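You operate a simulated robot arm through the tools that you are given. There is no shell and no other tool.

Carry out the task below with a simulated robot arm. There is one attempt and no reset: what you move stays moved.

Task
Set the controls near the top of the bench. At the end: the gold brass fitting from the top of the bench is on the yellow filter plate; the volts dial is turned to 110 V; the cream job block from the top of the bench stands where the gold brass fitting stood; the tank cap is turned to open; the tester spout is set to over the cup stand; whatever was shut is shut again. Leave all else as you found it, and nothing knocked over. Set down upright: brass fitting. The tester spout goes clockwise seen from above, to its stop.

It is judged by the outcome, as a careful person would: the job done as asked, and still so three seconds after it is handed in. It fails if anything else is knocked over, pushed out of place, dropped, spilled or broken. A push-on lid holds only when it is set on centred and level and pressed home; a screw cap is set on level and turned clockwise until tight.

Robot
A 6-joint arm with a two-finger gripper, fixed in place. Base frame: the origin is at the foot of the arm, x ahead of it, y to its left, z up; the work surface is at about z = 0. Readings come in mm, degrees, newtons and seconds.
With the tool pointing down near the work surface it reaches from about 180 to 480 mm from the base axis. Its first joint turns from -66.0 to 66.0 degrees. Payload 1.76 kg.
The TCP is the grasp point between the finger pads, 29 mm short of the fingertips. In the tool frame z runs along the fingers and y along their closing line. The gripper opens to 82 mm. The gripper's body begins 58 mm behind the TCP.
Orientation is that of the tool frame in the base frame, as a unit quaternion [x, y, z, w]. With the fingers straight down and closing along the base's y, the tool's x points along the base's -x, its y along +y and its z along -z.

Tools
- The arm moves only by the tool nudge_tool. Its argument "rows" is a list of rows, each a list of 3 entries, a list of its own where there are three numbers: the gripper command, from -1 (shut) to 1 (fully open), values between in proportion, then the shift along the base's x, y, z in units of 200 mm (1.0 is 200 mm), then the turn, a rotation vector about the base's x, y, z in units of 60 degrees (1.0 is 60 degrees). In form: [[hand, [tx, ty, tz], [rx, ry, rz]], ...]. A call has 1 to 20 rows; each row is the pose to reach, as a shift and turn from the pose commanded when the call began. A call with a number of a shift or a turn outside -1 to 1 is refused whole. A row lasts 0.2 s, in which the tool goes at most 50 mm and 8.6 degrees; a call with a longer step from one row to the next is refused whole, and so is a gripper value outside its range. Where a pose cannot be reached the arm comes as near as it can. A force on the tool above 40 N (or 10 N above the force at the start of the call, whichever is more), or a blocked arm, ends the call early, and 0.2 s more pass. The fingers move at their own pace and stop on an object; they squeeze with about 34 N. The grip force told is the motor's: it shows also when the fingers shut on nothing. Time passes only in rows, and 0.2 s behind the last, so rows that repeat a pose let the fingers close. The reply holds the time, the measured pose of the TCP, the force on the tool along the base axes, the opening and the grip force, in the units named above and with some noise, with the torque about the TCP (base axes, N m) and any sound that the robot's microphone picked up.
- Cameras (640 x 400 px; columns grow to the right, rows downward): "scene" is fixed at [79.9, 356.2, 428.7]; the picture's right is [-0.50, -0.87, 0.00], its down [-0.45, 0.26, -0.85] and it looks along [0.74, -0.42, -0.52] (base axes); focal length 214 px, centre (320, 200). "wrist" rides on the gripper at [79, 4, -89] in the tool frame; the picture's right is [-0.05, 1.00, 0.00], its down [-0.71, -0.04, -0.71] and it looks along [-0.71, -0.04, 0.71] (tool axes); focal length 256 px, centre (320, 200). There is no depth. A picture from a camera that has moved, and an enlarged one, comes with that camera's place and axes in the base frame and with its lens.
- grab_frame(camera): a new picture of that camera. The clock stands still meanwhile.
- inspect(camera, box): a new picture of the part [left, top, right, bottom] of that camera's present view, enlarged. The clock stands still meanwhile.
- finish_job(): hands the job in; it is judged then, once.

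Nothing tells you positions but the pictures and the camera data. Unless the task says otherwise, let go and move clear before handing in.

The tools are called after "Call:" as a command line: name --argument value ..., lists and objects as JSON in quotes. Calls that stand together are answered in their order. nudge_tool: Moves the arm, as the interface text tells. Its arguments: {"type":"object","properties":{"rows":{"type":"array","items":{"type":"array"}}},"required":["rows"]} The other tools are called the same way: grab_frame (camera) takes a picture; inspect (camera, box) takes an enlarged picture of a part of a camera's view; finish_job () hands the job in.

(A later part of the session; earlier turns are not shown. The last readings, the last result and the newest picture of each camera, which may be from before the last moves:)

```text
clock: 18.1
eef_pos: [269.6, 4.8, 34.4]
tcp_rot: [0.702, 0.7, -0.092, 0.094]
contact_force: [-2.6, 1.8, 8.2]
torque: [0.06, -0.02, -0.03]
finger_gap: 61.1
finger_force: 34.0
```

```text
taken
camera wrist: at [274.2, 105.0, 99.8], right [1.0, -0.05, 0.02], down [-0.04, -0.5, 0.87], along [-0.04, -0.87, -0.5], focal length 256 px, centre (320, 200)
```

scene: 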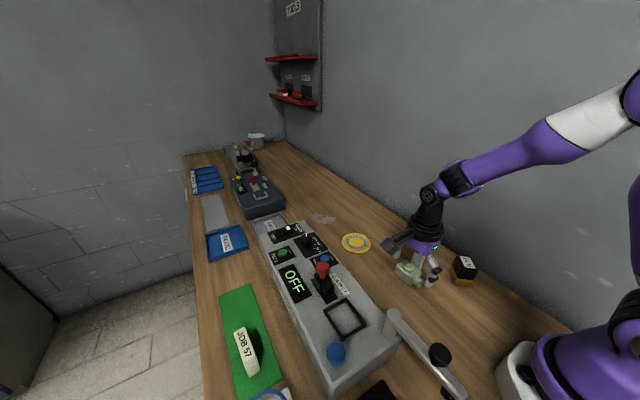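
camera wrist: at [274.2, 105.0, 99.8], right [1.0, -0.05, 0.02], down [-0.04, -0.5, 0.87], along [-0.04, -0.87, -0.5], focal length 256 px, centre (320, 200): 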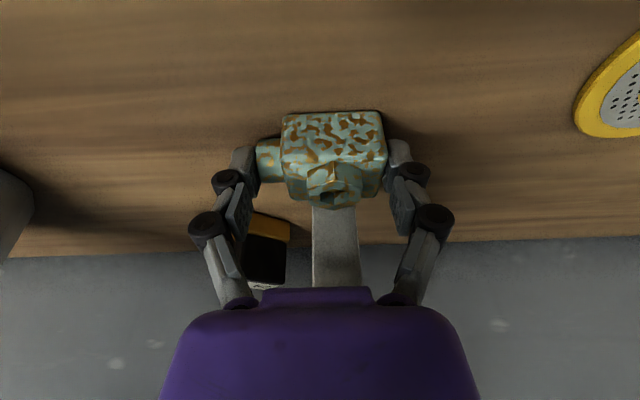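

Gripped at 61 mm. I'll lift it up with a slight drift to +y, away from the slab.

Call:
nudge_tool --rows '[[-1, [0, 0.002, 0.01], [0, 0, 0]], [-1, [0, 0.008, 0.03], [0, 0, 0]], [-1, [0, 0.02, 0.08], [0, 0, 0]], [-1, [0, 0.04, 0.16], [0, 0, 0]], [-1, [0, 0.08, 0.3], [0, 0, 0]], [-1, [0, 0.12, 0.45], [0, 0, 0]], [-1, [0, 0.16, 0.6], [0, 0, 0]], [-1, [0, 0.16, 0.6], [0, 0, 0]]]'

Call:
grab_frame --camera "wrist"

Call:
grab_frame --camera "scene"

```text
clock: 19.9
eef_pos: [271.1, 37.7, 155.5]
tcp_rot: [0.701, 0.701, -0.092, 0.095]
contact_force: [1.0, 1.0, -3.7]
torque: [0.04, 0.04, 0.0]
finger_gap: 61.0
finger_force: 33.7
```

```text
taken
camera wrist: at [275.8, 137.4, 220.4], right [1.0, -0.05, 0.02], down [-0.04, -0.5, 0.87], along [-0.04, -0.87, -0.5], focal length 256 px, centre (320, 200)
```

wrist: 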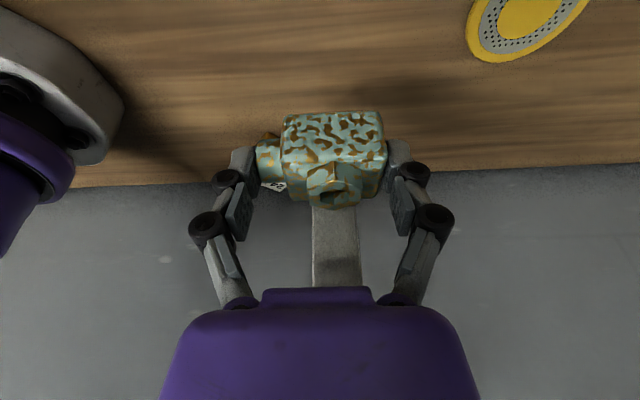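

```text
taken
```

scene: 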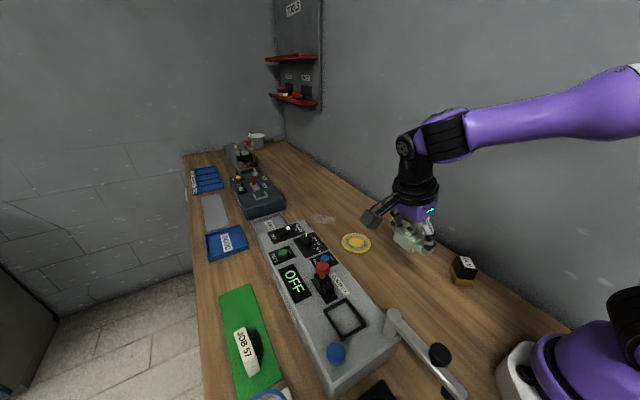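

The "59" slab came up together with the fitting, so it is a tag fixed to it. Nothing else was disturbed. I'll carry the fitting over the yellow plate at about (429, 35.5).

Call:
nudge_tool --rows '[[-1, [0.08, 0, 0], [0, 0, 0]], [-1, [0.2, 0.01, 0], [0, 0, 0]], [-1, [0.35, 0.02, 0], [0, 0, 0]], [-1, [0.5, 0.0225, 0], [0, 0, 0]], [-1, [0.62, 0.0225, 0], [0, 0, 0]], [-1, [0.72, 0.0225, 0], [0, 0, 0]], [-1, [0.767, 0.0225, 0], [0, 0, 0]], [-1, [0.767, 0.0225, 0], [0, 0, 0]]]'

Call:
grab_frame --camera "wrist"

Call:
inspect --camera "scene" --box '[290, 150, 470, 290]'

```text
clock: 21.7
eef_pos: [395.8, 43.6, 143.9]
tcp_rot: [0.702, 0.7, -0.092, 0.095]
contact_force: [0.3, -1.2, -3.7]
torque: [0.04, 0.02, 0.0]
finger_gap: 61.2
finger_force: 34.4
out of reach, approached as far as the arm can: row 5, 6, 7, 8
```

```text
taken
camera wrist: at [400.4, 141.7, 208.8], right [1.0, -0.05, 0.02], down [-0.04, -0.5, 0.87], along [-0.04, -0.87, -0.5], focal length 256 px, centre (320, 200)
```

wrist: 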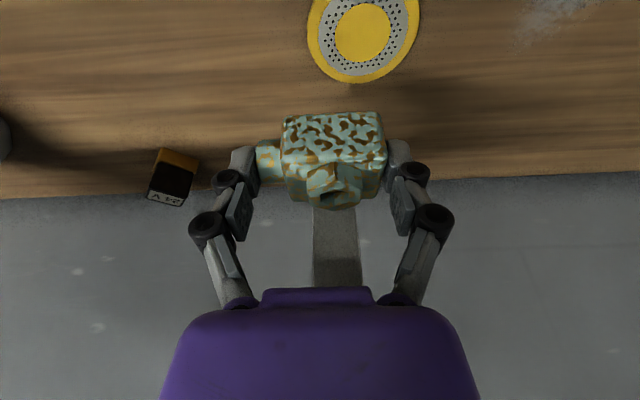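

```text
2.86 times, centred on (380, 220) of scene
camera zoom: at [79.9, 356.2, 428.7], right [-0.5, -0.87, 0.0], down [-0.45, 0.26, -0.85], along [0.74, -0.42, -0.52], focal length 613 px, centre (149, 143)
```

zoom: 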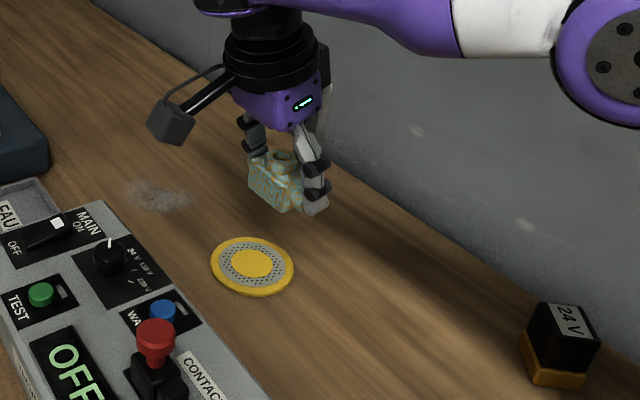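

The arm ran out of reach at this height, and reach should be greater lower down. I'll lower toward z≈80 here, with the fitting still well above the plate, and see where it settles.

Call:
nudge_tool --rows '[[-1, [0, 0, -0.07], [0, 0, 0]], [-1, [0, 0, -0.14], [0, 0, 0]], [-1, [0, 0, -0.21], [0, 0, 0]], [-1, [0, 0, -0.28], [0, 0, 0]], [-1, [0, 0, -0.35], [0, 0, 0]], [-1, [0, 0, -0.35], [0, 0, 0]]]'

Call:
grab_frame --camera "wrist"

Call:
inspect --camera "scene" --box '[290, 150, 470, 290]'

```text
clock: 23.1
eef_pos: [396.1, 41.9, 75.3]
tcp_rot: [0.702, 0.7, -0.092, 0.095]
contact_force: [0.2, -0.6, -4.0]
torque: [0.03, -0.01, -0.01]
finger_gap: 60.9
finger_force: 33.8
```

```text
taken
camera wrist: at [401.2, 141.0, 140.4], right [1.0, -0.05, 0.02], down [-0.04, -0.5, 0.87], along [-0.04, -0.87, -0.5], focal length 256 px, centre (320, 200)
```

wrist: 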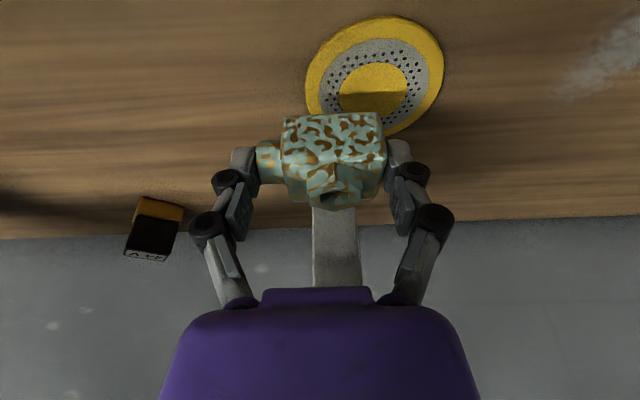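

```text
2.86 times, centred on (380, 220) of scene
camera zoom: at [79.9, 356.2, 428.7], right [-0.5, -0.87, 0.0], down [-0.45, 0.26, -0.85], along [0.74, -0.42, -0.52], focal length 613 px, centre (149, 143)
```

zoom: 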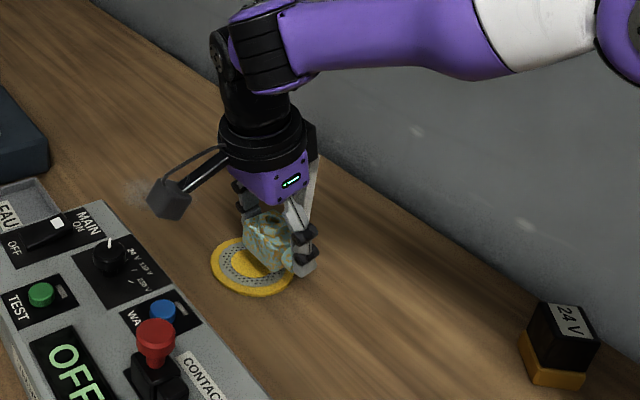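

The plate centre works out at (430, 36.5), radius about 41.5. At this lower height I'll extend x to about 424.

Call:
nudge_tool --rows '[[-1, [0.05, 0.002, 0], [0, 0, 0]], [-1, [0.1, 0.004, 0], [0, 0, 0]], [-1, [0.14, 0.004, 0], [0, 0, 0]], [-1, [0.14, 0.004, 0], [0, 0, 0]]]'

Call:
grab_frame --camera "wrist"

```text
clock: 24.1
eef_pos: [424.8, 43.1, 74.4]
tcp_rot: [0.702, 0.7, -0.092, 0.095]
contact_force: [0.5, -0.2, -4.6]
torque: [0.05, 0.01, 0.01]
finger_gap: 61.1
finger_force: 34.0
```

```text
taken
camera wrist: at [429.8, 141.9, 139.9], right [1.0, -0.05, 0.02], down [-0.04, -0.5, 0.87], along [-0.04, -0.87, -0.5], focal length 256 px, centre (320, 200)
```

wrist: 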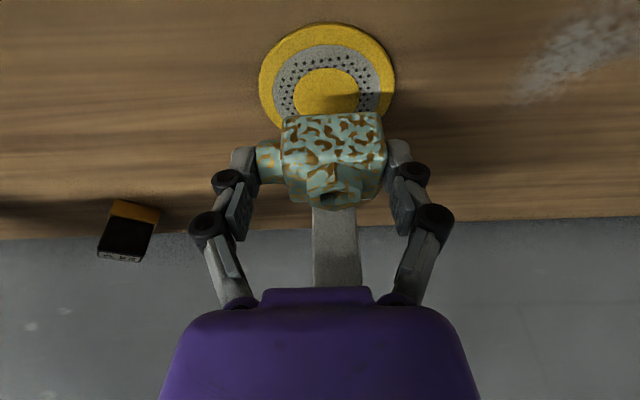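

The fitting is centred over the plate. I'll lower it gently until it touches.

Call:
nudge_tool --rows '[[-1, [0, 0, -0.05], [0, 0, 0]], [-1, [0, 0, -0.1], [0, 0, 0]], [-1, [0, 0, -0.13], [0, 0, 0]], [-1, [0, 0, -0.145], [0, 0, 0]], [-1, [0, 0, -0.155], [0, 0, 0]], [-1, [0, 0, -0.155], [0, 0, 0]]]'

Call:
inspect --camera "scene" --box '[320, 190, 420, 270]'

Call:
grab_frame --camera "wrist"

```text
clock: 25.5
eef_pos: [423.6, 41.7, 44.1]
tcp_rot: [0.702, 0.7, -0.093, 0.094]
contact_force: [-0.7, 0.2, -3.4]
torque: [0.04, 0.0, -0.03]
finger_gap: 61.1
finger_force: 34.5
```

```text
5.00 times, centred on (370, 230) of scene
camera zoom: at [79.9, 356.2, 428.7], right [-0.5, -0.87, 0.0], down [-0.45, 0.26, -0.85], along [0.74, -0.42, -0.52], focal length 1072 px, centre (70, 50)
```

zoom: 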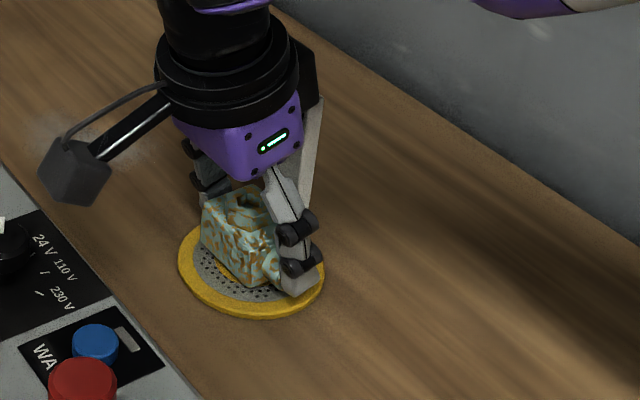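

```text
taken
camera wrist: at [429.1, 141.0, 108.9], right [1.0, -0.05, 0.02], down [-0.04, -0.5, 0.87], along [-0.04, -0.87, -0.5], focal length 256 px, centre (320, 200)
```

wrist: 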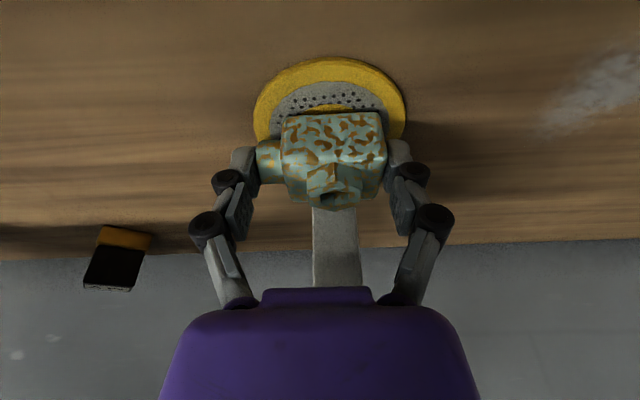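

Call:
nudge_tool --rows '[[-1, [0, 0, -0.005], [0, 0, 0]], [-1, [0, 0, -0.01], [0, 0, 0]], [-1, [0, 0, -0.013], [0, 0, 0]], [-1, [0, 0, -0.013], [0, 0, 0]]]'

```text
clock: 26.5
eef_pos: [423.8, 43.2, 40.0]
tcp_rot: [0.702, 0.699, -0.092, 0.095]
contact_force: [0.2, 0.2, -4.0]
torque: [0.04, 0.01, -0.03]
finger_gap: 60.8
finger_force: 33.9
```

No contact yet at z≈40; I'll go on down about a millimetre at a time.

Call:
nudge_tool --rows '[[-1, [0, 0, -0.004], [0, 0, 0]], [-1, [0, 0, -0.008], [0, 0, 0]], [-1, [0, 0, -0.008], [0, 0, 0]]]'

Call:
nudge_tool --rows '[[-1, [0, 0, -0.004], [0, 0, 0]], [-1, [0, 0, -0.006], [0, 0, 0]], [-1, [0, 0, -0.006], [0, 0, 0]]]'

Call:
inspect --camera "scene" --box '[320, 190, 420, 270]'

```text
clock: 27.3
eef_pos: [424.6, 43.0, 40.0]
tcp_rot: [0.702, 0.7, -0.092, 0.094]
contact_force: [-0.6, 0.7, -4.6]
torque: [0.01, 0.03, 0.02]
finger_gap: 61.4
finger_force: 34.3
```

```text
clock: 28.1
eef_pos: [425.8, 42.8, 38.5]
tcp_rot: [0.701, 0.701, -0.09, 0.096]
contact_force: [-4.1, 4.1, 22.8]
torque: [0.14, 0.08, -0.02]
finger_gap: 61.0
finger_force: 34.1
```

```text
5.00 times, centred on (370, 230) of scene
camera zoom: at [79.8, 356.2, 428.8], right [-0.5, -0.87, 0.0], down [-0.45, 0.26, -0.85], along [0.74, -0.42, -0.52], focal length 1072 px, centre (70, 50)
```

zoom: 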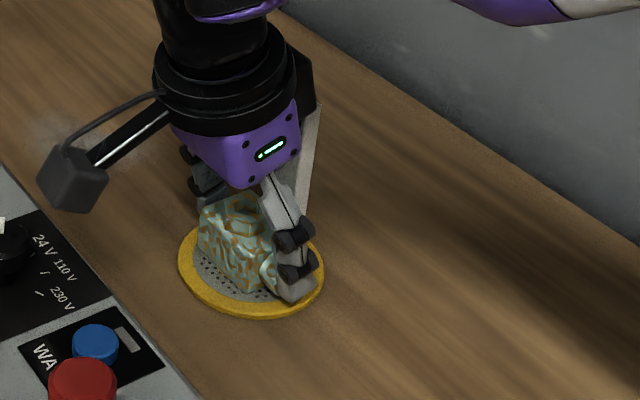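

It has touched down (about 23 N). I'll ease off half a millimetre, open slowly and check.

Call:
nudge_tool --rows '[[-1, [0, 0, 0.003], [0, 0, 0]], [-1, [0, 0, 0.003], [0, 0, 0]], [0.5, [0, 0, 0.003], [0, 0, 0]], [0.55, [0, 0, 0.003], [0, 0, 0]], [0.62, [0, 0, 0.003], [0, 0, 0]], [0.75, [0, 0, 0.003], [0, 0, 0]], [1, [0, 0, 0.003], [0, 0, 0]], [1, [0, 0, 0.003], [0, 0, 0]]]'

Call:
grab_frame --camera "wrist"

Call:
inspect --camera "scene" --box '[320, 190, 420, 270]'

```text
clock: 29.9
eef_pos: [424.4, 41.4, 38.9]
tcp_rot: [0.702, 0.7, -0.092, 0.095]
contact_force: [-0.3, 0.3, -0.8]
torque: [0.03, -0.01, -0.01]
finger_gap: 82.0
finger_force: 0.1
```

```text
taken
camera wrist: at [429.6, 141.2, 104.2], right [1.0, -0.05, 0.02], down [-0.04, -0.5, 0.87], along [-0.04, -0.87, -0.5], focal length 256 px, centre (320, 200)
```

wrist: 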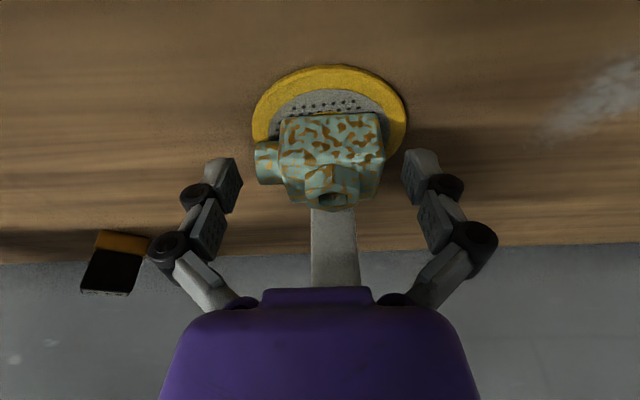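

```text
5.00 times, centred on (370, 230) of scene
camera zoom: at [79.9, 356.2, 428.7], right [-0.5, -0.87, 0.0], down [-0.45, 0.26, -0.85], along [0.74, -0.42, -0.52], focal length 1072 px, centre (70, 50)
```

zoom: 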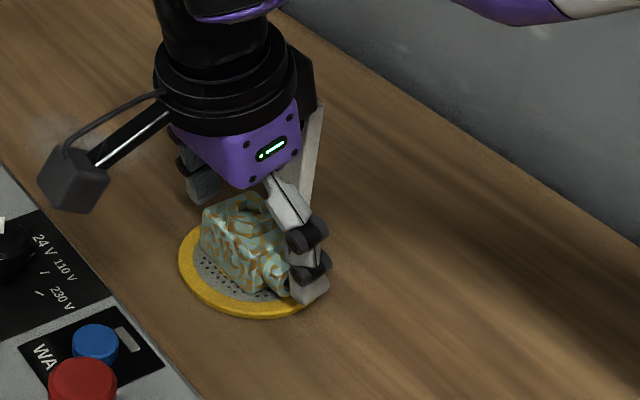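

The fitting stands on the plate with its tag upright. I'll rise just clear of the hex, shift to +y away from the tag, then pull inward and up.

Call:
nudge_tool --rows '[[1, [0, 0, 0.05], [0, 0, 0]], [1, [0, 0, 0.1], [0, 0, 0]], [1, [0, 0, 0.15], [0, 0, 0]], [1, [0, 0, 0.2], [0, 0, 0]], [1, [0, 0, 0.22], [0, 0, 0]], [1, [0, 0, 0.22], [0, 0, 0]]]'

Call:
inspect --camera "scene" --box '[320, 190, 420, 270]'

```text
clock: 31.3
eef_pos: [425.4, 41.9, 82.5]
tcp_rot: [0.702, 0.7, -0.093, 0.095]
contact_force: [0.1, 0.7, 0.5]
torque: [0.04, 0.01, -0.02]
finger_gap: 81.9
finger_force: 0.0
```

```text
5.00 times, centred on (370, 230) of scene
camera zoom: at [79.9, 356.2, 428.7], right [-0.5, -0.87, 0.0], down [-0.45, 0.26, -0.85], along [0.74, -0.42, -0.52], focal length 1072 px, centre (70, 50)
```

zoom: 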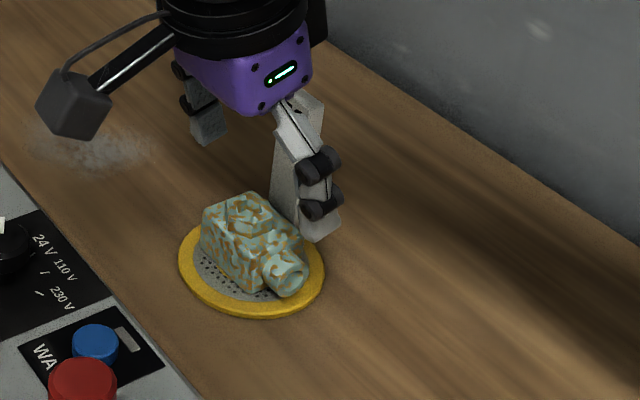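

Call:
nudge_tool --rows '[[1, [0, 0.1, 0], [0, 0, 0]], [1, [0, 0.2, 0], [0, 0, 0]], [1, [-0.15, 0.2, 0.05], [0, 0, 0]], [1, [-0.3, 0.2, 0.15], [0, 0, 0]], [1, [-0.45, 0.2, 0.3], [0.125, 0, 0]], [1, [-0.6, 0.2, 0.45], [0.25, 0, 0]], [1, [-0.6, 0.2, 0.6], [0.25, 0, 0]], [1, [-0.6, 0.2, 0.6], [0.25, 0, 0]]]'

Call:
grab_frame --camera "scene"

Call:
inspect --camera "scene" --box '[320, 190, 420, 270]'

```text
clock: 33.1
eef_pos: [302.6, 82.7, 201.9]
tcp_rot: [0.709, 0.705, 0.0, 0.002]
contact_force: [0.8, 0.1, 0.7]
torque: [-0.03, 0.01, -0.02]
finger_gap: 82.0
finger_force: 0.1
out of reach, approached as far as the arm can: row 2, 3, 4
```

```text
taken
```

scene: 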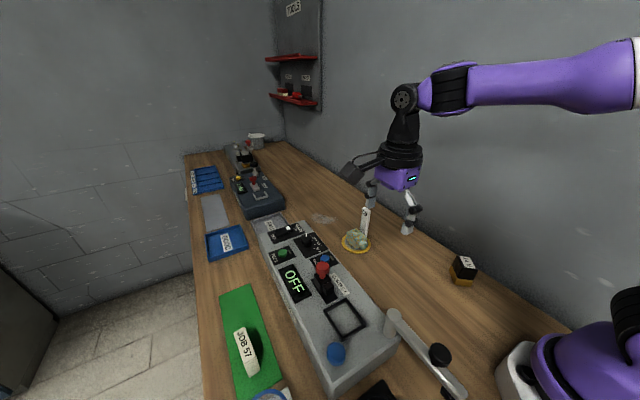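

```text
5.00 times, centred on (370, 230) of scene
camera zoom: at [79.9, 356.2, 428.7], right [-0.5, -0.87, 0.0], down [-0.45, 0.26, -0.85], along [0.74, -0.42, -0.52], focal length 1072 px, centre (70, 50)
```

zoom: 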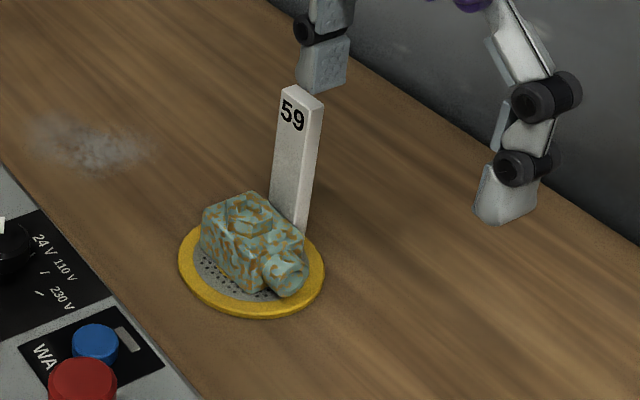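

The fitting is upright on the plate, tag still standing. Next is the JOB 57 block; I'll turn the wrist back to close along y and approach it from above.

Call:
nudge_tool --rows '[[1, [-0.03, 0.1, 0.02], [0, 0, 0.125]], [1, [-0.06, 0.2, 0.04], [0, 0, 0.25]], [1, [-0.1, 0.32, 0.04], [0, 0, 0.375]], [1, [-0.15, 0.44, 0.04], [0, 0, 0.5]], [1, [-0.2, 0.56, 0.04], [0, 0, 0.625]], [1, [-0.26, 0.68, 0.04], [0, 0, 0.75]], [1, [-0.32, 0.8, 0.04], [0, 0, 0.875]], [1, [-0.36, 0.9, 0.04], [0, 0, 1.0]], [1, [-0.36, 0.95, 0.04], [0, 0, 1.0]]]'

Call:
nudge_tool --rows '[[1, [0, 0, 0], [0, 0, 0.125]], [1, [0, 0, 0], [0, 0, 0.25]], [1, [0, 0, 0], [0, 0, 0.375]], [1, [0, 0, 0], [0, 0, 0.5]], [1, [0, 0, 0], [0, 0, 0.567]], [1, [0, 0, 0], [0, 0, 0.567]]]'

Call:
grab_frame --camera "wrist"

```text
clock: 35.1
eef_pos: [232.9, 272.3, 211.8]
tcp_rot: [0.26, 0.966, 0.001, 0.002]
contact_force: [-0.2, 0.5, 0.1]
torque: [0.01, 0.0, 0.0]
finger_gap: 82.0
finger_force: 0.2
```

```text
clock: 36.5
eef_pos: [232.1, 273.0, 210.8]
tcp_rot: [-0.033, 0.999, 0.001, 0.002]
contact_force: [0.8, 0.3, 0.3]
torque: [0.01, 0.01, 0.0]
finger_gap: 81.9
finger_force: 0.1
```

```text
taken
camera wrist: at [153.5, 270.3, 299.5], right [-0.02, 1.0, 0.0], down [0.7, 0.01, 0.71], along [0.71, 0.01, -0.7], focal length 256 px, centre (320, 200)
```

wrist: 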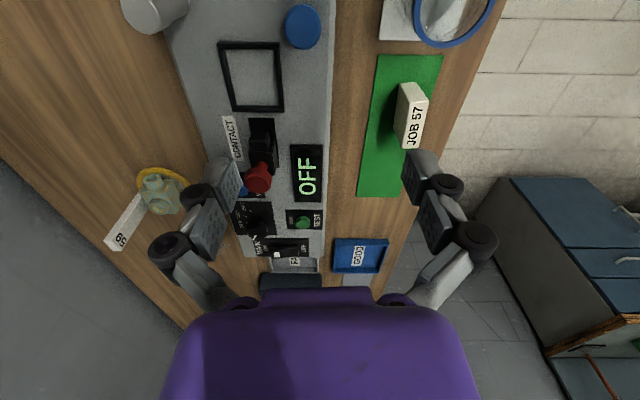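

Call:
inspect --camera "wrist" --box '[350, 40, 480, 180]'

Call:
inspect --camera "wrist" --box '[200, 0, 360, 110]'

```text
2.86 times, centred on (415, 110) of wrist
camera zoom: at [153.5, 270.3, 299.5], right [-0.02, 1.0, 0.0], down [0.7, 0.01, 0.71], along [0.71, 0.01, -0.7], focal length 731 px, centre (49, 457)
```

zoom: 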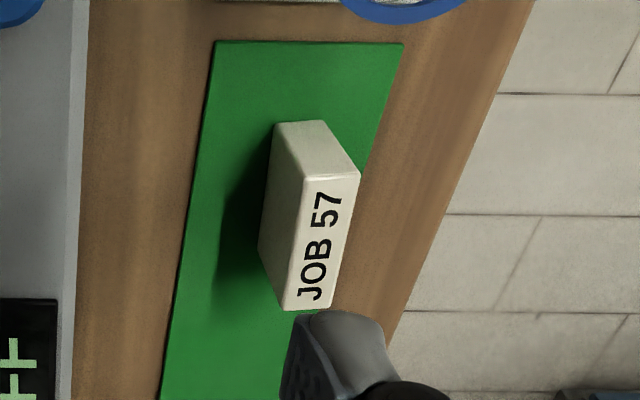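

```text
3.64 times, centred on (280, 55) of wrist
camera zoom: at [153.5, 270.3, 299.5], right [-0.02, 1.0, 0.0], down [0.7, 0.01, 0.71], along [0.71, 0.01, -0.7], focal length 931 px, centre (466, 727)
```

zoom: 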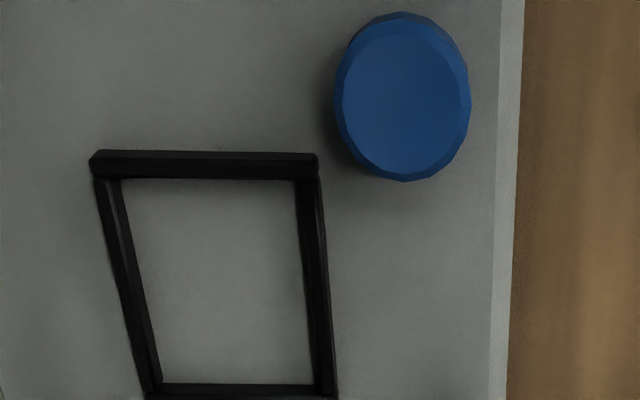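

The block is about 55×18.5×50 mm, centred near (291, 373.5) with a yaw of about 5.5°. I'll extend toward it at a height where the tips stay above its top.

Call:
nudge_tool --rows '[[0.3, [0.05, 0.09, -0.1], [0, 0, 0.0125]], [0.3, [0.11, 0.19, -0.22], [0, 0, 0.025]], [0.3, [0.17, 0.3, -0.34], [0, 0, 0.025]], [0.3, [0.23, 0.4, -0.46], [0, 0, 0.025]], [0.3, [0.293, 0.506, -0.58], [0, 0, 0.025]], [0.3, [0.293, 0.506, -0.58], [0, 0, 0.025]]]'

Call:
grab_frame --camera "wrist"

Call:
inspect --camera "scene" --box '[180, 240, 340, 400]'

```text
clock: 37.9
eef_pos: [291.2, 372.7, 94.5]
tcp_rot: [-0.048, 0.999, 0.002, 0.002]
contact_force: [-0.5, 0.2, 0.5]
torque: [-0.01, 0.01, 0.0]
finger_gap: 53.1
finger_force: 0.0
```

```text
taken
camera wrist: at [212.0, 369.2, 182.9], right [-0.04, 1.0, 0.0], down [0.7, 0.03, 0.71], along [0.71, 0.03, -0.7], focal length 256 px, centre (320, 200)
```

wrist: 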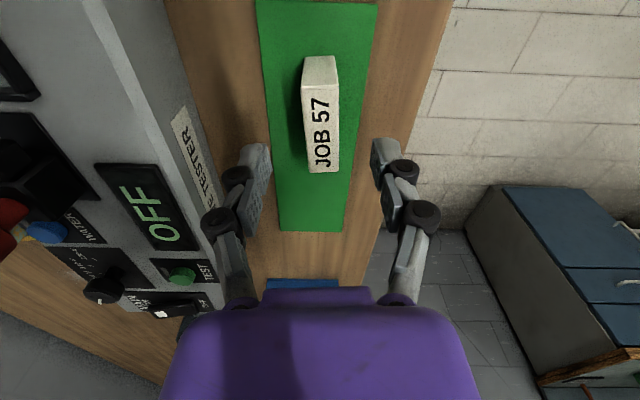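

```text
2.50 times, centred on (260, 320) of scene
camera zoom: at [79.9, 356.2, 428.7], right [-0.5, -0.87, 0.0], down [-0.45, 0.26, -0.85], along [0.74, -0.42, -0.52], focal length 536 px, centre (470, -100)
```

zoom: 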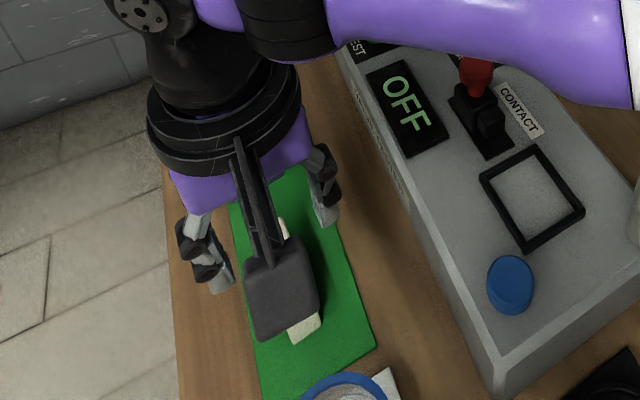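

The tool reached it, and the block sits centred between the fingers. Descending and gripping.

Call:
nudge_tool --rows '[[0.3, [0, 0.003, -0.08], [0, 0, 0]], [0.3, [0, 0.003, -0.16], [0, 0, 0]], [0.3, [0, 0.003, -0.23], [0, 0, 0]], [0.3, [0, 0.003, -0.2625], [0, 0, 0]], [0.3, [0, 0.003, -0.2625], [0, 0, 0]]]'

Call:
grab_frame --camera "wrist"

```text
clock: 39.1
eef_pos: [291.7, 374.0, 42.5]
tcp_rot: [-0.047, 0.999, 0.002, 0.002]
contact_force: [-0.1, 0.6, -0.5]
torque: [0.0, 0.01, -0.01]
finger_gap: 53.3
finger_force: 0.0
```

```text
taken
camera wrist: at [212.3, 370.0, 131.1], right [-0.04, 1.0, 0.0], down [0.7, 0.03, 0.71], along [0.71, 0.03, -0.7], focal length 256 px, centre (320, 200)
```

wrist: 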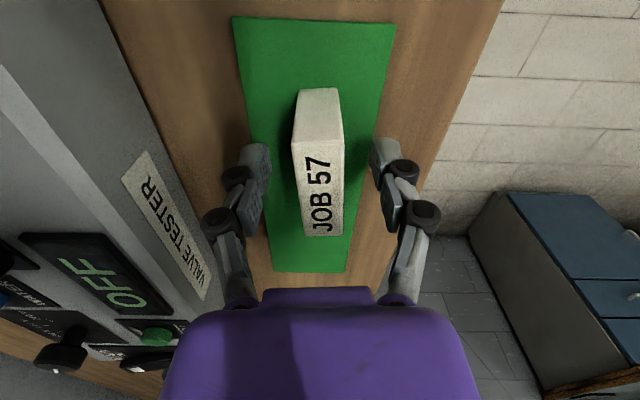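

Call:
nudge_tool --rows '[[0.1, [0, 0, 0], [0, 0, 0]], [-0.2, [0, 0, 0], [0, 0, 0]], [-0.5, [0, 0, 0], [0, 0, 0]], [-1, [0, 0, 0], [0, 0, 0]], [-1, [0, 0, 0], [0, 0, 0]]]'

Call:
nudge_tool --rows '[[-1, [0, 0, 0.02], [0, 0, 0]], [-1, [0, 0, 0.08], [0, 0, 0]], [-1, [0, 0, 0.18], [0, 0, 0]], [-1, [0, 0, 0.26], [0, 0, 0]], [-1, [0, 0, 0.26], [0, 0, 0]]]'

Call:
grab_frame --camera "wrist"

Call:
inspect --camera "scene" --box '[180, 240, 340, 400]'

```text
clock: 40.3
eef_pos: [291.7, 374.8, 42.9]
tcp_rot: [-0.047, 0.999, 0.002, 0.002]
contact_force: [-0.4, -0.6, 0.0]
torque: [-0.03, 0.03, -0.03]
finger_gap: 18.9
finger_force: 33.8
```

```text
clock: 41.5
eef_pos: [292.0, 373.4, 93.4]
tcp_rot: [-0.047, 0.999, 0.003, 0.001]
contact_force: [0.1, -0.1, -0.1]
torque: [0.0, -0.01, -0.05]
finger_gap: 18.7
finger_force: 33.5
```

```text
taken
camera wrist: at [212.8, 369.1, 182.8], right [-0.04, 1.0, 0.0], down [0.7, 0.03, 0.71], along [0.71, 0.03, -0.7], focal length 256 px, centre (320, 200)
```

wrist: 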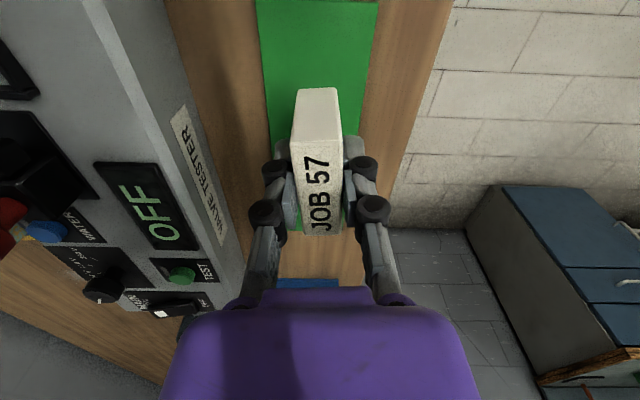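

```text
2.50 times, centred on (260, 320) of scene
camera zoom: at [79.9, 356.2, 428.7], right [-0.5, -0.87, 0.0], down [-0.45, 0.26, -0.85], along [0.74, -0.42, -0.52], focal length 536 px, centre (470, -100)
```

zoom: 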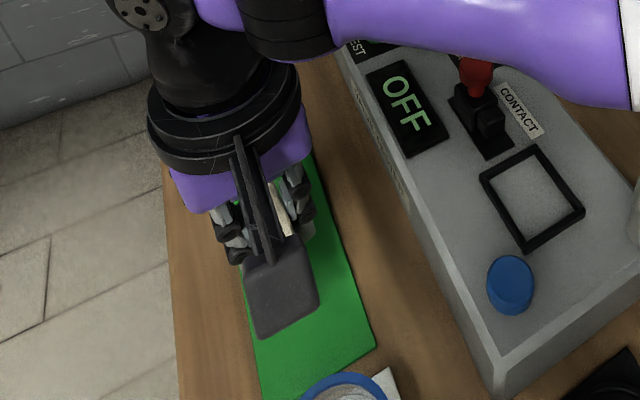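

The block is held securely at 18.8 mm. I'll bring it inward and up, then across the tester at a safe height.

Call:
nudge_tool --rows '[[-1, [-0.04, -0.07, 0.1], [0, 0, 0]], [-1, [-0.1, -0.17, 0.22], [0, 0, 0]], [-1, [-0.16, -0.28, 0.34], [0, 0, -0.02]], [-1, [-0.22, -0.38, 0.46], [0, 0, -0.04]], [-1, [-0.28, -0.5, 0.56], [0, 0, -0.06]], [-1, [-0.28, -0.64, 0.6], [0, 0, -0.083]], [-1, [-0.27, -0.78, 0.6], [0, 0, -0.083]], [-1, [-0.26, -0.92, 0.6], [0, 0, -0.083]], [-1, [-0.26, -0.92, 0.6], [0, 0, -0.083]]]'

Call:
nudge_tool --rows '[[-1, [0.03, -0.12, 0], [0, 0, 0]], [-1, [0.06, -0.28, 0], [0, 0, 0]], [-1, [0.09, -0.45, 0], [0, 0, 0]], [-1, [0.12, -0.62, 0], [0, 0, 0]], [-1, [0.15, -0.78, 0], [0, 0, 0]], [-1, [0.175, -0.9, 0], [0, 0, 0]], [-1, [0.175, -0.95, 0], [0, 0, 0]], [-1, [0.175, -0.95, 0], [0, 0, 0]]]'

Call:
grab_frame --camera "wrist"

Call:
grab_frame --camera "scene"

```text
clock: 43.5
eef_pos: [237.7, 190.8, 214.1]
tcp_rot: [-0.003, 1.0, 0.001, 0.002]
contact_force: [0.2, -0.7, -1.3]
torque: [0.0, -0.02, -0.01]
finger_gap: 18.9
finger_force: 34.1
```

```text
clock: 45.3
eef_pos: [273.4, -2.7, 212.7]
tcp_rot: [-0.004, 1.0, 0.001, 0.002]
contact_force: [0.5, -0.5, 0.1]
torque: [0.01, 0.0, -0.03]
finger_gap: 18.9
finger_force: 34.1
```

```text
taken
camera wrist: at [194.9, 0.6, 301.9], right [0.05, 1.0, 0.0], down [0.7, -0.04, 0.71], along [0.71, -0.03, -0.7], focal length 256 px, centre (320, 200)
```

wrist: 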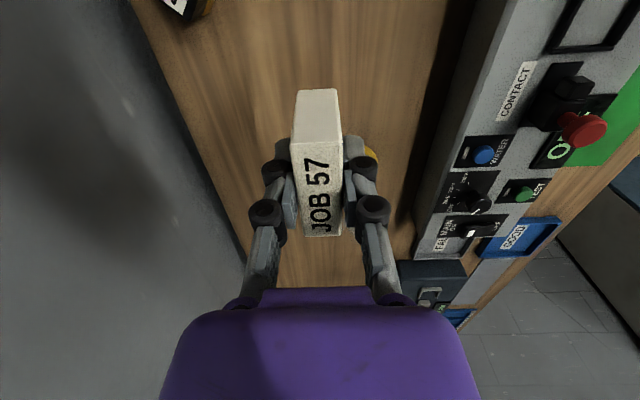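

```text
taken
```

scene: 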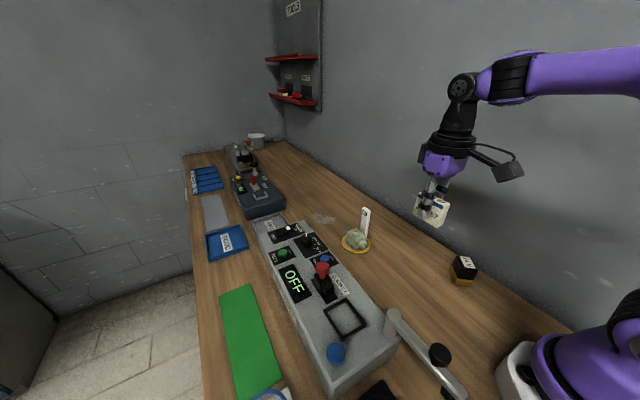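

The block is over the vacated spot. I'll lower it to just above the surface.

Call:
nudge_tool --rows '[[-1, [0.008, 0.014, -0.15], [0, 0, 0]], [-1, [0.008, 0.014, -0.35], [0, 0, 0]], [-1, [0.008, 0.014, -0.55], [0, 0, 0]], [-1, [0.008, 0.014, -0.7], [0, 0, 0]], [-1, [0.008, 0.014, -0.8], [0, 0, 0]], [-1, [0.008, 0.014, -0.835], [0, 0, 0]], [-1, [0.008, 0.014, -0.835], [0, 0, 0]]]'

Call:
nudge_tool --rows '[[-1, [0, 0, -0.005], [0, 0, 0]], [-1, [0, 0, -0.01], [0, 0, 0]], [-1, [0, 0, -0.01], [0, 0, 0]]]'

Call:
inspect --camera "scene" --box '[360, 200, 500, 300]'

```text
clock: 46.9
eef_pos: [275.9, 2.6, 45.1]
tcp_rot: [-0.004, 1.0, 0.002, 0.002]
contact_force: [-0.1, 0.1, -0.1]
torque: [0.02, -0.02, 0.02]
finger_gap: 18.9
finger_force: 33.7
```

```text
clock: 47.7
eef_pos: [277.4, 3.4, 45.1]
tcp_rot: [-0.004, 1.0, 0.002, 0.002]
contact_force: [0.5, -1.0, -0.1]
torque: [-0.01, 0.0, -0.02]
finger_gap: 18.9
finger_force: 33.8
```

```text
4.00 times, centred on (430, 250) of scene
camera zoom: at [79.9, 356.2, 428.7], right [-0.5, -0.87, 0.0], down [-0.45, 0.26, -0.85], along [0.74, -0.42, -0.52], focal length 858 px, centre (-120, 0)
```

zoom: 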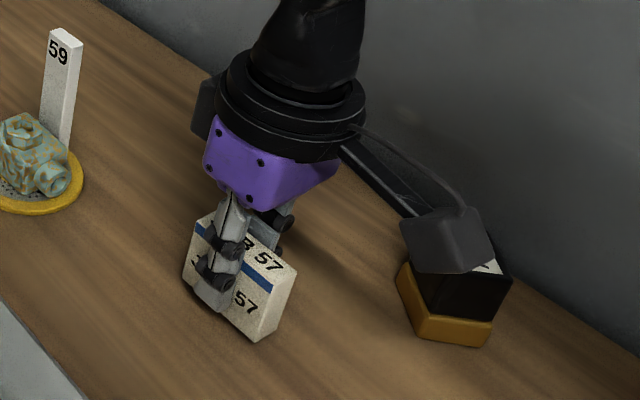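

Call:
nudge_tool --rows '[[-1, [0, 0, -0.005], [0, 0, 0]], [-1, [0, 0, -0.01], [0, 0, 0]], [-1, [0, 0, -0.01], [0, 0, 0]]]'

Call:
nudge_tool --rows '[[-1, [0, 0, -0.003], [0, 0, 0]], [-1, [0, 0, -0.006], [0, 0, 0]], [-1, [0, 0, -0.006], [0, 0, 0]]]'

```text
clock: 48.5
eef_pos: [275.9, 3.5, 41.1]
tcp_rot: [-0.003, 1.0, 0.002, 0.001]
contact_force: [-0.4, -0.2, -1.1]
torque: [0.04, -0.02, 0.04]
finger_gap: 18.9
finger_force: 34.4
```

```text
clock: 49.3
eef_pos: [276.2, 4.2, 41.4]
tcp_rot: [-0.004, 1.0, 0.001, 0.002]
contact_force: [0.0, -0.2, 0.4]
torque: [0.02, -0.03, -0.01]
finger_gap: 19.3
finger_force: 34.0
```

Call:
grab_frame --camera "wrist"

Call:
nudge_tool --rows '[[-1, [0, -0.006, -0.003], [0, 0, 0]], [-1, [0, -0.01, -0.006], [0, 0, 0]], [-1, [0, -0.01, -0.006], [0, 0, 0]]]'

```text
taken
camera wrist: at [196.7, 5.0, 130.1], right [0.05, 1.0, 0.0], down [0.7, -0.04, 0.71], along [0.71, -0.03, -0.7], focal length 256 px, centre (320, 200)
```

wrist: 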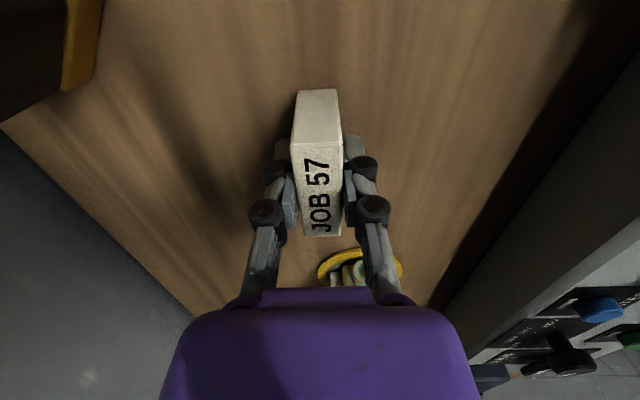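

```text
clock: 50.1
eef_pos: [276.1, 0.6, 39.1]
tcp_rot: [-0.003, 1.0, 0.003, 0.002]
contact_force: [0.8, 0.2, -0.4]
torque: [0.04, -0.02, 0.01]
finger_gap: 18.8
finger_force: 34.1
```

Call:
nudge_tool --rows '[[-1, [0, 0, -0.003], [0, 0, 0]], [-1, [0, 0, -0.006], [0, 0, 0]], [-1, [0, 0, -0.006], [0, 0, 0]]]'

Call:
inspect --camera "scene" --box '[390, 230, 470, 300]'

```text
clock: 50.9
eef_pos: [276.2, -0.1, 39.1]
tcp_rot: [-0.003, 1.0, 0.002, 0.002]
contact_force: [1.0, -2.4, 4.9]
torque: [-0.07, -0.02, 0.03]
finger_gap: 19.1
finger_force: 34.1
```

```text
5.71 times, centred on (430, 265) of scene
camera zoom: at [79.9, 356.2, 428.7], right [-0.5, -0.87, 0.0], down [-0.45, 0.26, -0.85], along [0.74, -0.42, -0.52], focal length 1226 px, centre (-309, -171)
```

zoom: 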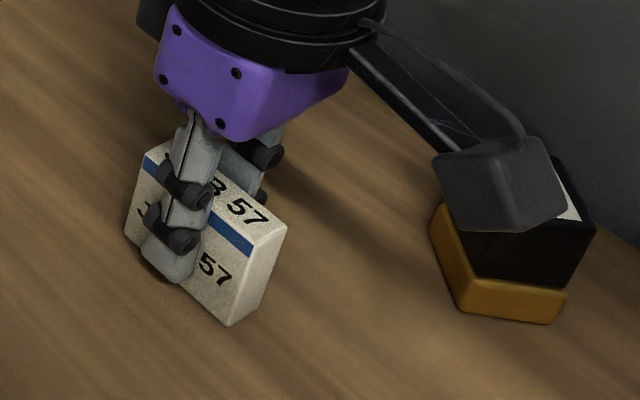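

The block is touching the surface. I'll open gently and lift straight off.

Call:
nudge_tool --rows '[[-1, [0, 0, -0.002], [0, 0, 0]], [-0.5, [0, 0, -0.002], [0, 0, 0]], [-0.4, [0, 0, -0.002], [0, 0, 0]], [-0.2, [0, 0, -0.002], [0, 0, 0]], [0.2, [0, 0, -0.002], [0, 0, 0]], [0.3, [0, 0, -0.002], [0, 0, 0]], [0.3, [0, 0, -0.002], [0, 0, 0]]]'

Call:
inspect --camera "scene" --box '[390, 230, 470, 300]'

Call:
grab_frame --camera "wrist"

```text
clock: 52.5
eef_pos: [275.9, 1.0, 38.6]
tcp_rot: [-0.004, 1.0, 0.002, 0.002]
contact_force: [-0.2, 1.5, 0.0]
torque: [-0.03, 0.02, 0.01]
finger_gap: 53.2
finger_force: 0.0
```

```text
5.71 times, centred on (430, 265) of scene
camera zoom: at [79.9, 356.2, 428.7], right [-0.5, -0.87, 0.0], down [-0.45, 0.26, -0.85], along [0.74, -0.42, -0.52], focal length 1226 px, centre (-309, -171)
```

zoom: 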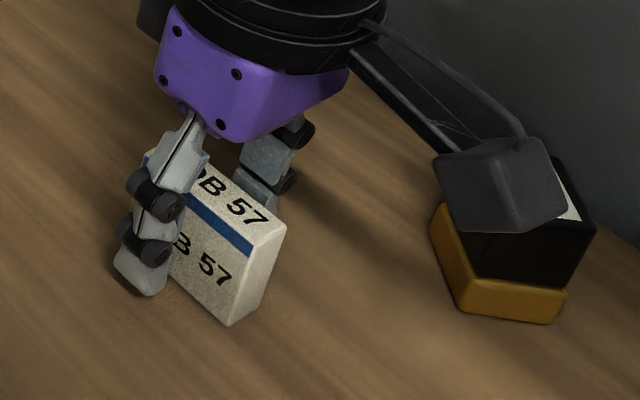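

```text
taken
camera wrist: at [196.3, 3.1, 127.7], right [0.05, 1.0, 0.0], down [0.7, -0.04, 0.71], along [0.71, -0.03, -0.7], focal length 256 px, centre (320, 200)
```

wrist: 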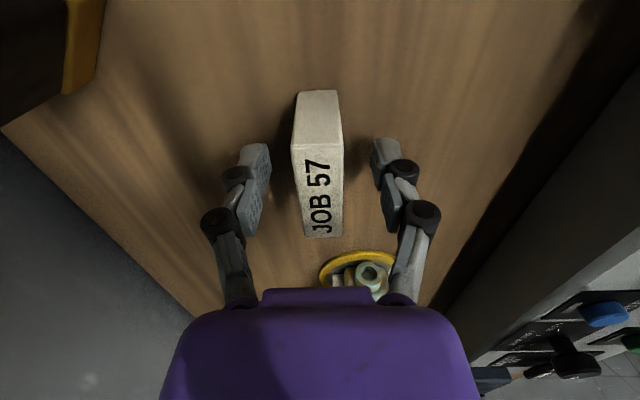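

Block released and standing. I'll lift off and check it, then head for the volts dial while turning the wrist to a +41° start yaw.

Call:
nudge_tool --rows '[[0.3, [0, 0, 0.05], [0, 0, 0]], [0.3, [0, 0, 0.15], [0, 0, 0]], [0.3, [0, 0, 0.35], [0, 0, 0]], [0.3, [0, 0, 0.55], [0, 0, 0]], [0.3, [0, 0, 0.75], [0, 0, 0]], [0.3, [0, 0.1, 0.8], [0, 0, 0.13]], [0.3, [0.06, 0.25, 0.8], [0, 0, 0.26]], [0.3, [0.14, 0.4, 0.8], [0, 0, 0.39]], [0.3, [0.24, 0.55, 0.75], [0, 0, 0.52]], [0.3, [0.35, 0.65, 0.7], [0, 0, 0.65]], [0.3, [0.45, 0.7, 0.62], [0, 0, 0.683]], [0.3, [0.45, 0.7, 0.62], [0, 0, 0.683]]]'

Call:
grab_frame --camera "scene"

Call:
grab_frame --camera "wrist"

```text
clock: 55.1
eef_pos: [364.3, 141.9, 161.9]
tcp_rot: [-0.353, 0.935, 0.003, 0.001]
contact_force: [0.5, 0.2, -0.2]
torque: [-0.04, -0.01, 0.01]
finger_gap: 53.1
finger_force: 0.1
```

```text
taken
```

scene: 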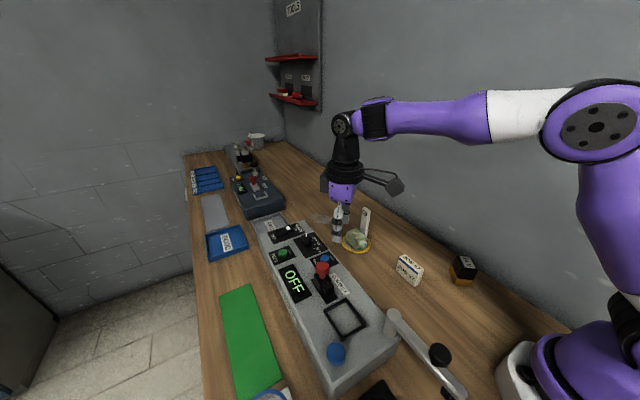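

```text
taken
camera wrist: at [302.5, 90.9, 250.2], right [-0.62, 0.78, 0.0], down [0.55, 0.44, 0.71], along [0.55, 0.44, -0.7], focal length 256 px, centre (320, 200)
```

wrist: 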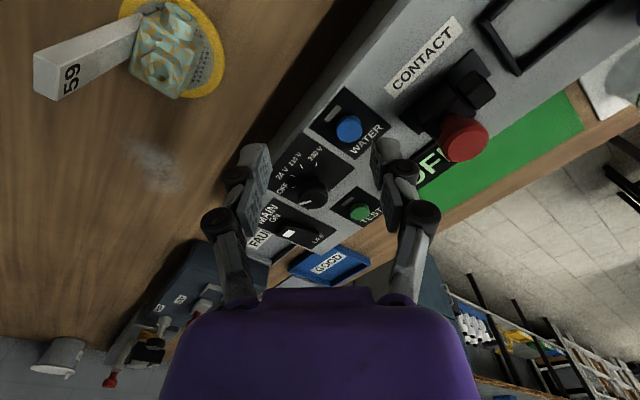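

Both placed items stand. Now I'll move toward the dial and check both reach and alignment.

Call:
nudge_tool --rows '[[0.3, [0.08, 0.05, -0.05], [0, 0, 0]], [0.3, [0.17, 0.1, -0.1], [0, 0, 0]], [0.3, [0.25, 0.15, -0.16], [0, 0, 0]], [0.3, [0.25, 0.15, -0.16], [0, 0, 0]]]'

Call:
grab_frame --camera "wrist"

Call:
inspect --camera "wrist" --box '[250, 70, 400, 220]'

```text
clock: 56.1
eef_pos: [416.3, 170.8, 131.3]
tcp_rot: [-0.353, 0.936, 0.002, 0.001]
contact_force: [-0.1, 0.7, -0.2]
torque: [0.02, -0.04, 0.02]
finger_gap: 53.3
finger_force: 0.1
```

```text
taken
camera wrist: at [353.4, 120.2, 219.8], right [-0.62, 0.78, 0.0], down [0.55, 0.44, 0.71], along [0.55, 0.44, -0.7], focal length 256 px, centre (320, 200)
```

wrist: 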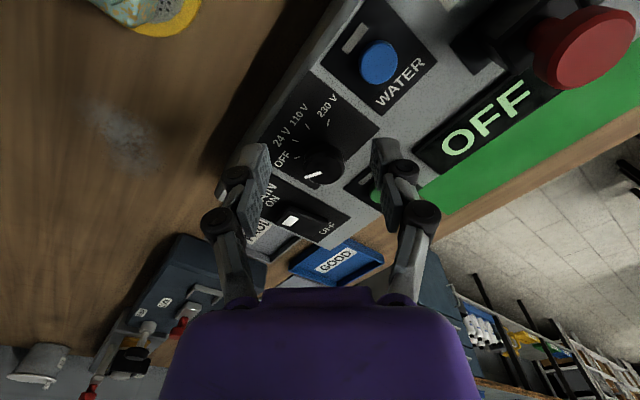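

```text
2.67 times, centred on (325, 145) of wrist
camera zoom: at [353.4, 120.2, 219.8], right [-0.62, 0.78, 0.0], down [0.55, 0.44, 0.71], along [0.55, 0.44, -0.7], focal length 683 px, centre (307, 347)
```

zoom: 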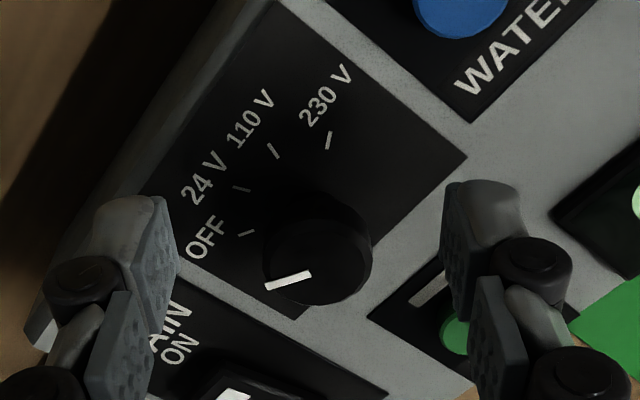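

The dial centre refines to (437.2, 188.7), with ticks about 41° apart. I'll move above it and then down around the knob.

Call:
nudge_tool --rows '[[0.3, [0.05, 0.045, -0.03], [0, 0, 0]], [0.3, [0.1065, 0.0935, -0.06], [0, 0, 0]], [0.3, [0.1065, 0.0935, -0.09], [0, 0, 0]], [0.3, [0.1065, 0.0935, -0.09], [0, 0, 0]]]'

Call:
grab_frame --camera "wrist"

Call:
inspect --camera "scene" --box '[260, 200, 360, 290]'

```text
clock: 57.1
eef_pos: [434.4, 187.4, 112.1]
tcp_rot: [-0.353, 0.935, 0.002, 0.001]
contact_force: [-0.1, 0.0, -0.2]
torque: [0.0, 0.03, -0.03]
finger_gap: 53.3
finger_force: 0.2
out of reach, approached as far as the arm can: row 2, 3, 4
```

```text
taken
camera wrist: at [371.5, 137.1, 201.4], right [-0.62, 0.78, 0.0], down [0.56, 0.44, 0.71], along [0.55, 0.44, -0.71], focal length 256 px, centre (320, 200)
```

wrist: 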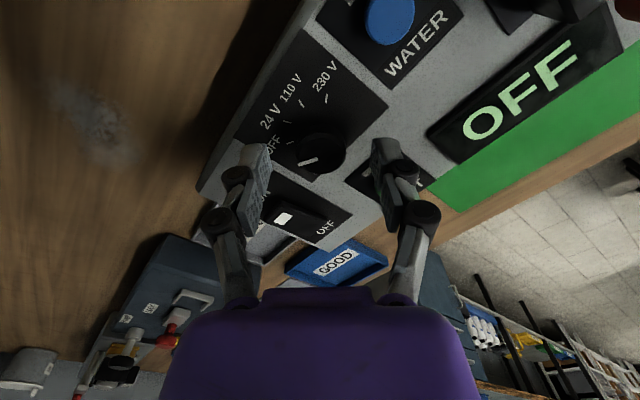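

```text
4.44 times, centred on (310, 245) of scene
camera zoom: at [79.9, 356.2, 428.7], right [-0.5, -0.87, 0.0], down [-0.45, 0.26, -0.85], along [0.74, -0.42, -0.52], focal length 953 px, centre (364, 0)
```

zoom: 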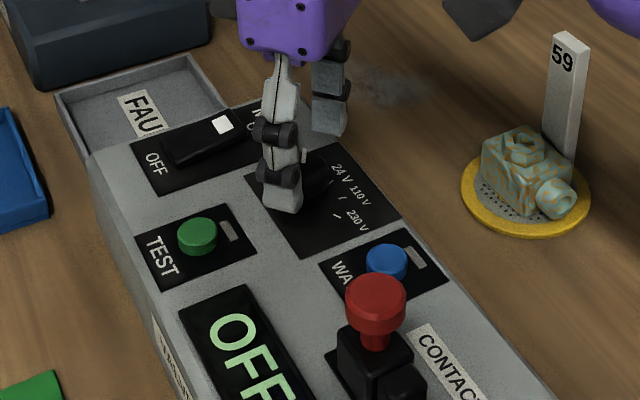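

Just 3 mm short at this height, and the fingers straddle the knob, so I'll lower while nudging outward to the dial's centre.

Call:
nudge_tool --rows '[[0.3, [0, 0, -0.03], [0, 0, 0]], [0.3, [0.005, 0.003, -0.06], [0, 0, 0]], [0.3, [0.01, 0.006, -0.09], [0, 0, 0]], [0.3, [0.016, 0.0095, -0.104], [0, 0, 0]], [0.3, [0.016, 0.0095, -0.104], [0, 0, 0]]]'

Call:
grab_frame --camera "wrist"

Call:
inspect --camera "wrist" --box '[240, 60, 420, 230]'

```text
clock: 58.3
eef_pos: [437.7, 191.1, 91.3]
tcp_rot: [-0.353, 0.936, 0.003, 0.002]
contact_force: [0.3, -0.4, 0.0]
torque: [0.01, 0.01, -0.04]
finger_gap: 53.3
finger_force: 0.0
```

```text
taken
camera wrist: at [374.8, 140.0, 180.4], right [-0.62, 0.78, 0.0], down [0.55, 0.44, 0.71], along [0.56, 0.44, -0.7], focal length 256 px, centre (320, 200)
```

wrist: 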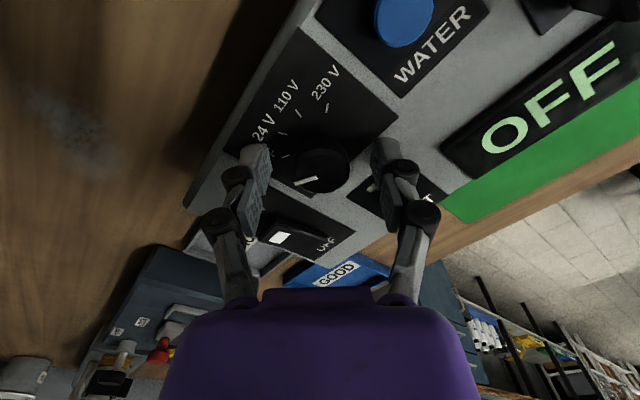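

```text
2.35 times, centred on (330, 145) of wrist
camera zoom: at [374.8, 140.0, 180.4], right [-0.62, 0.78, 0.0], down [0.55, 0.44, 0.71], along [0.56, 0.44, -0.7], focal length 602 px, centre (296, 329)
```

zoom: 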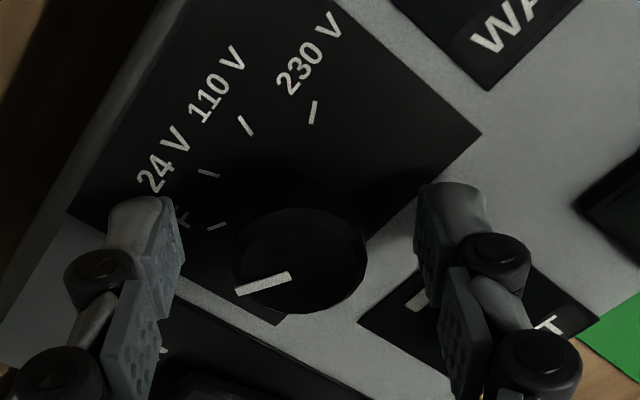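

The knob is centred between the fingers. Closing on it.

Call:
nudge_tool --rows '[[0, [0, 0, 0], [0, 0, 0]], [-0.2, [0, 0, 0], [0, 0, 0]], [-1, [0, 0, 0], [0, 0, 0]], [-1, [0, 0, 0], [0, 0, 0]]]'

```text
clock: 59.3
eef_pos: [436.6, 190.3, 91.9]
tcp_rot: [-0.354, 0.935, 0.002, 0.001]
contact_force: [-12.5, 8.0, 8.3]
torque: [0.07, 0.24, -0.04]
finger_gap: 26.8
finger_force: 35.3
```

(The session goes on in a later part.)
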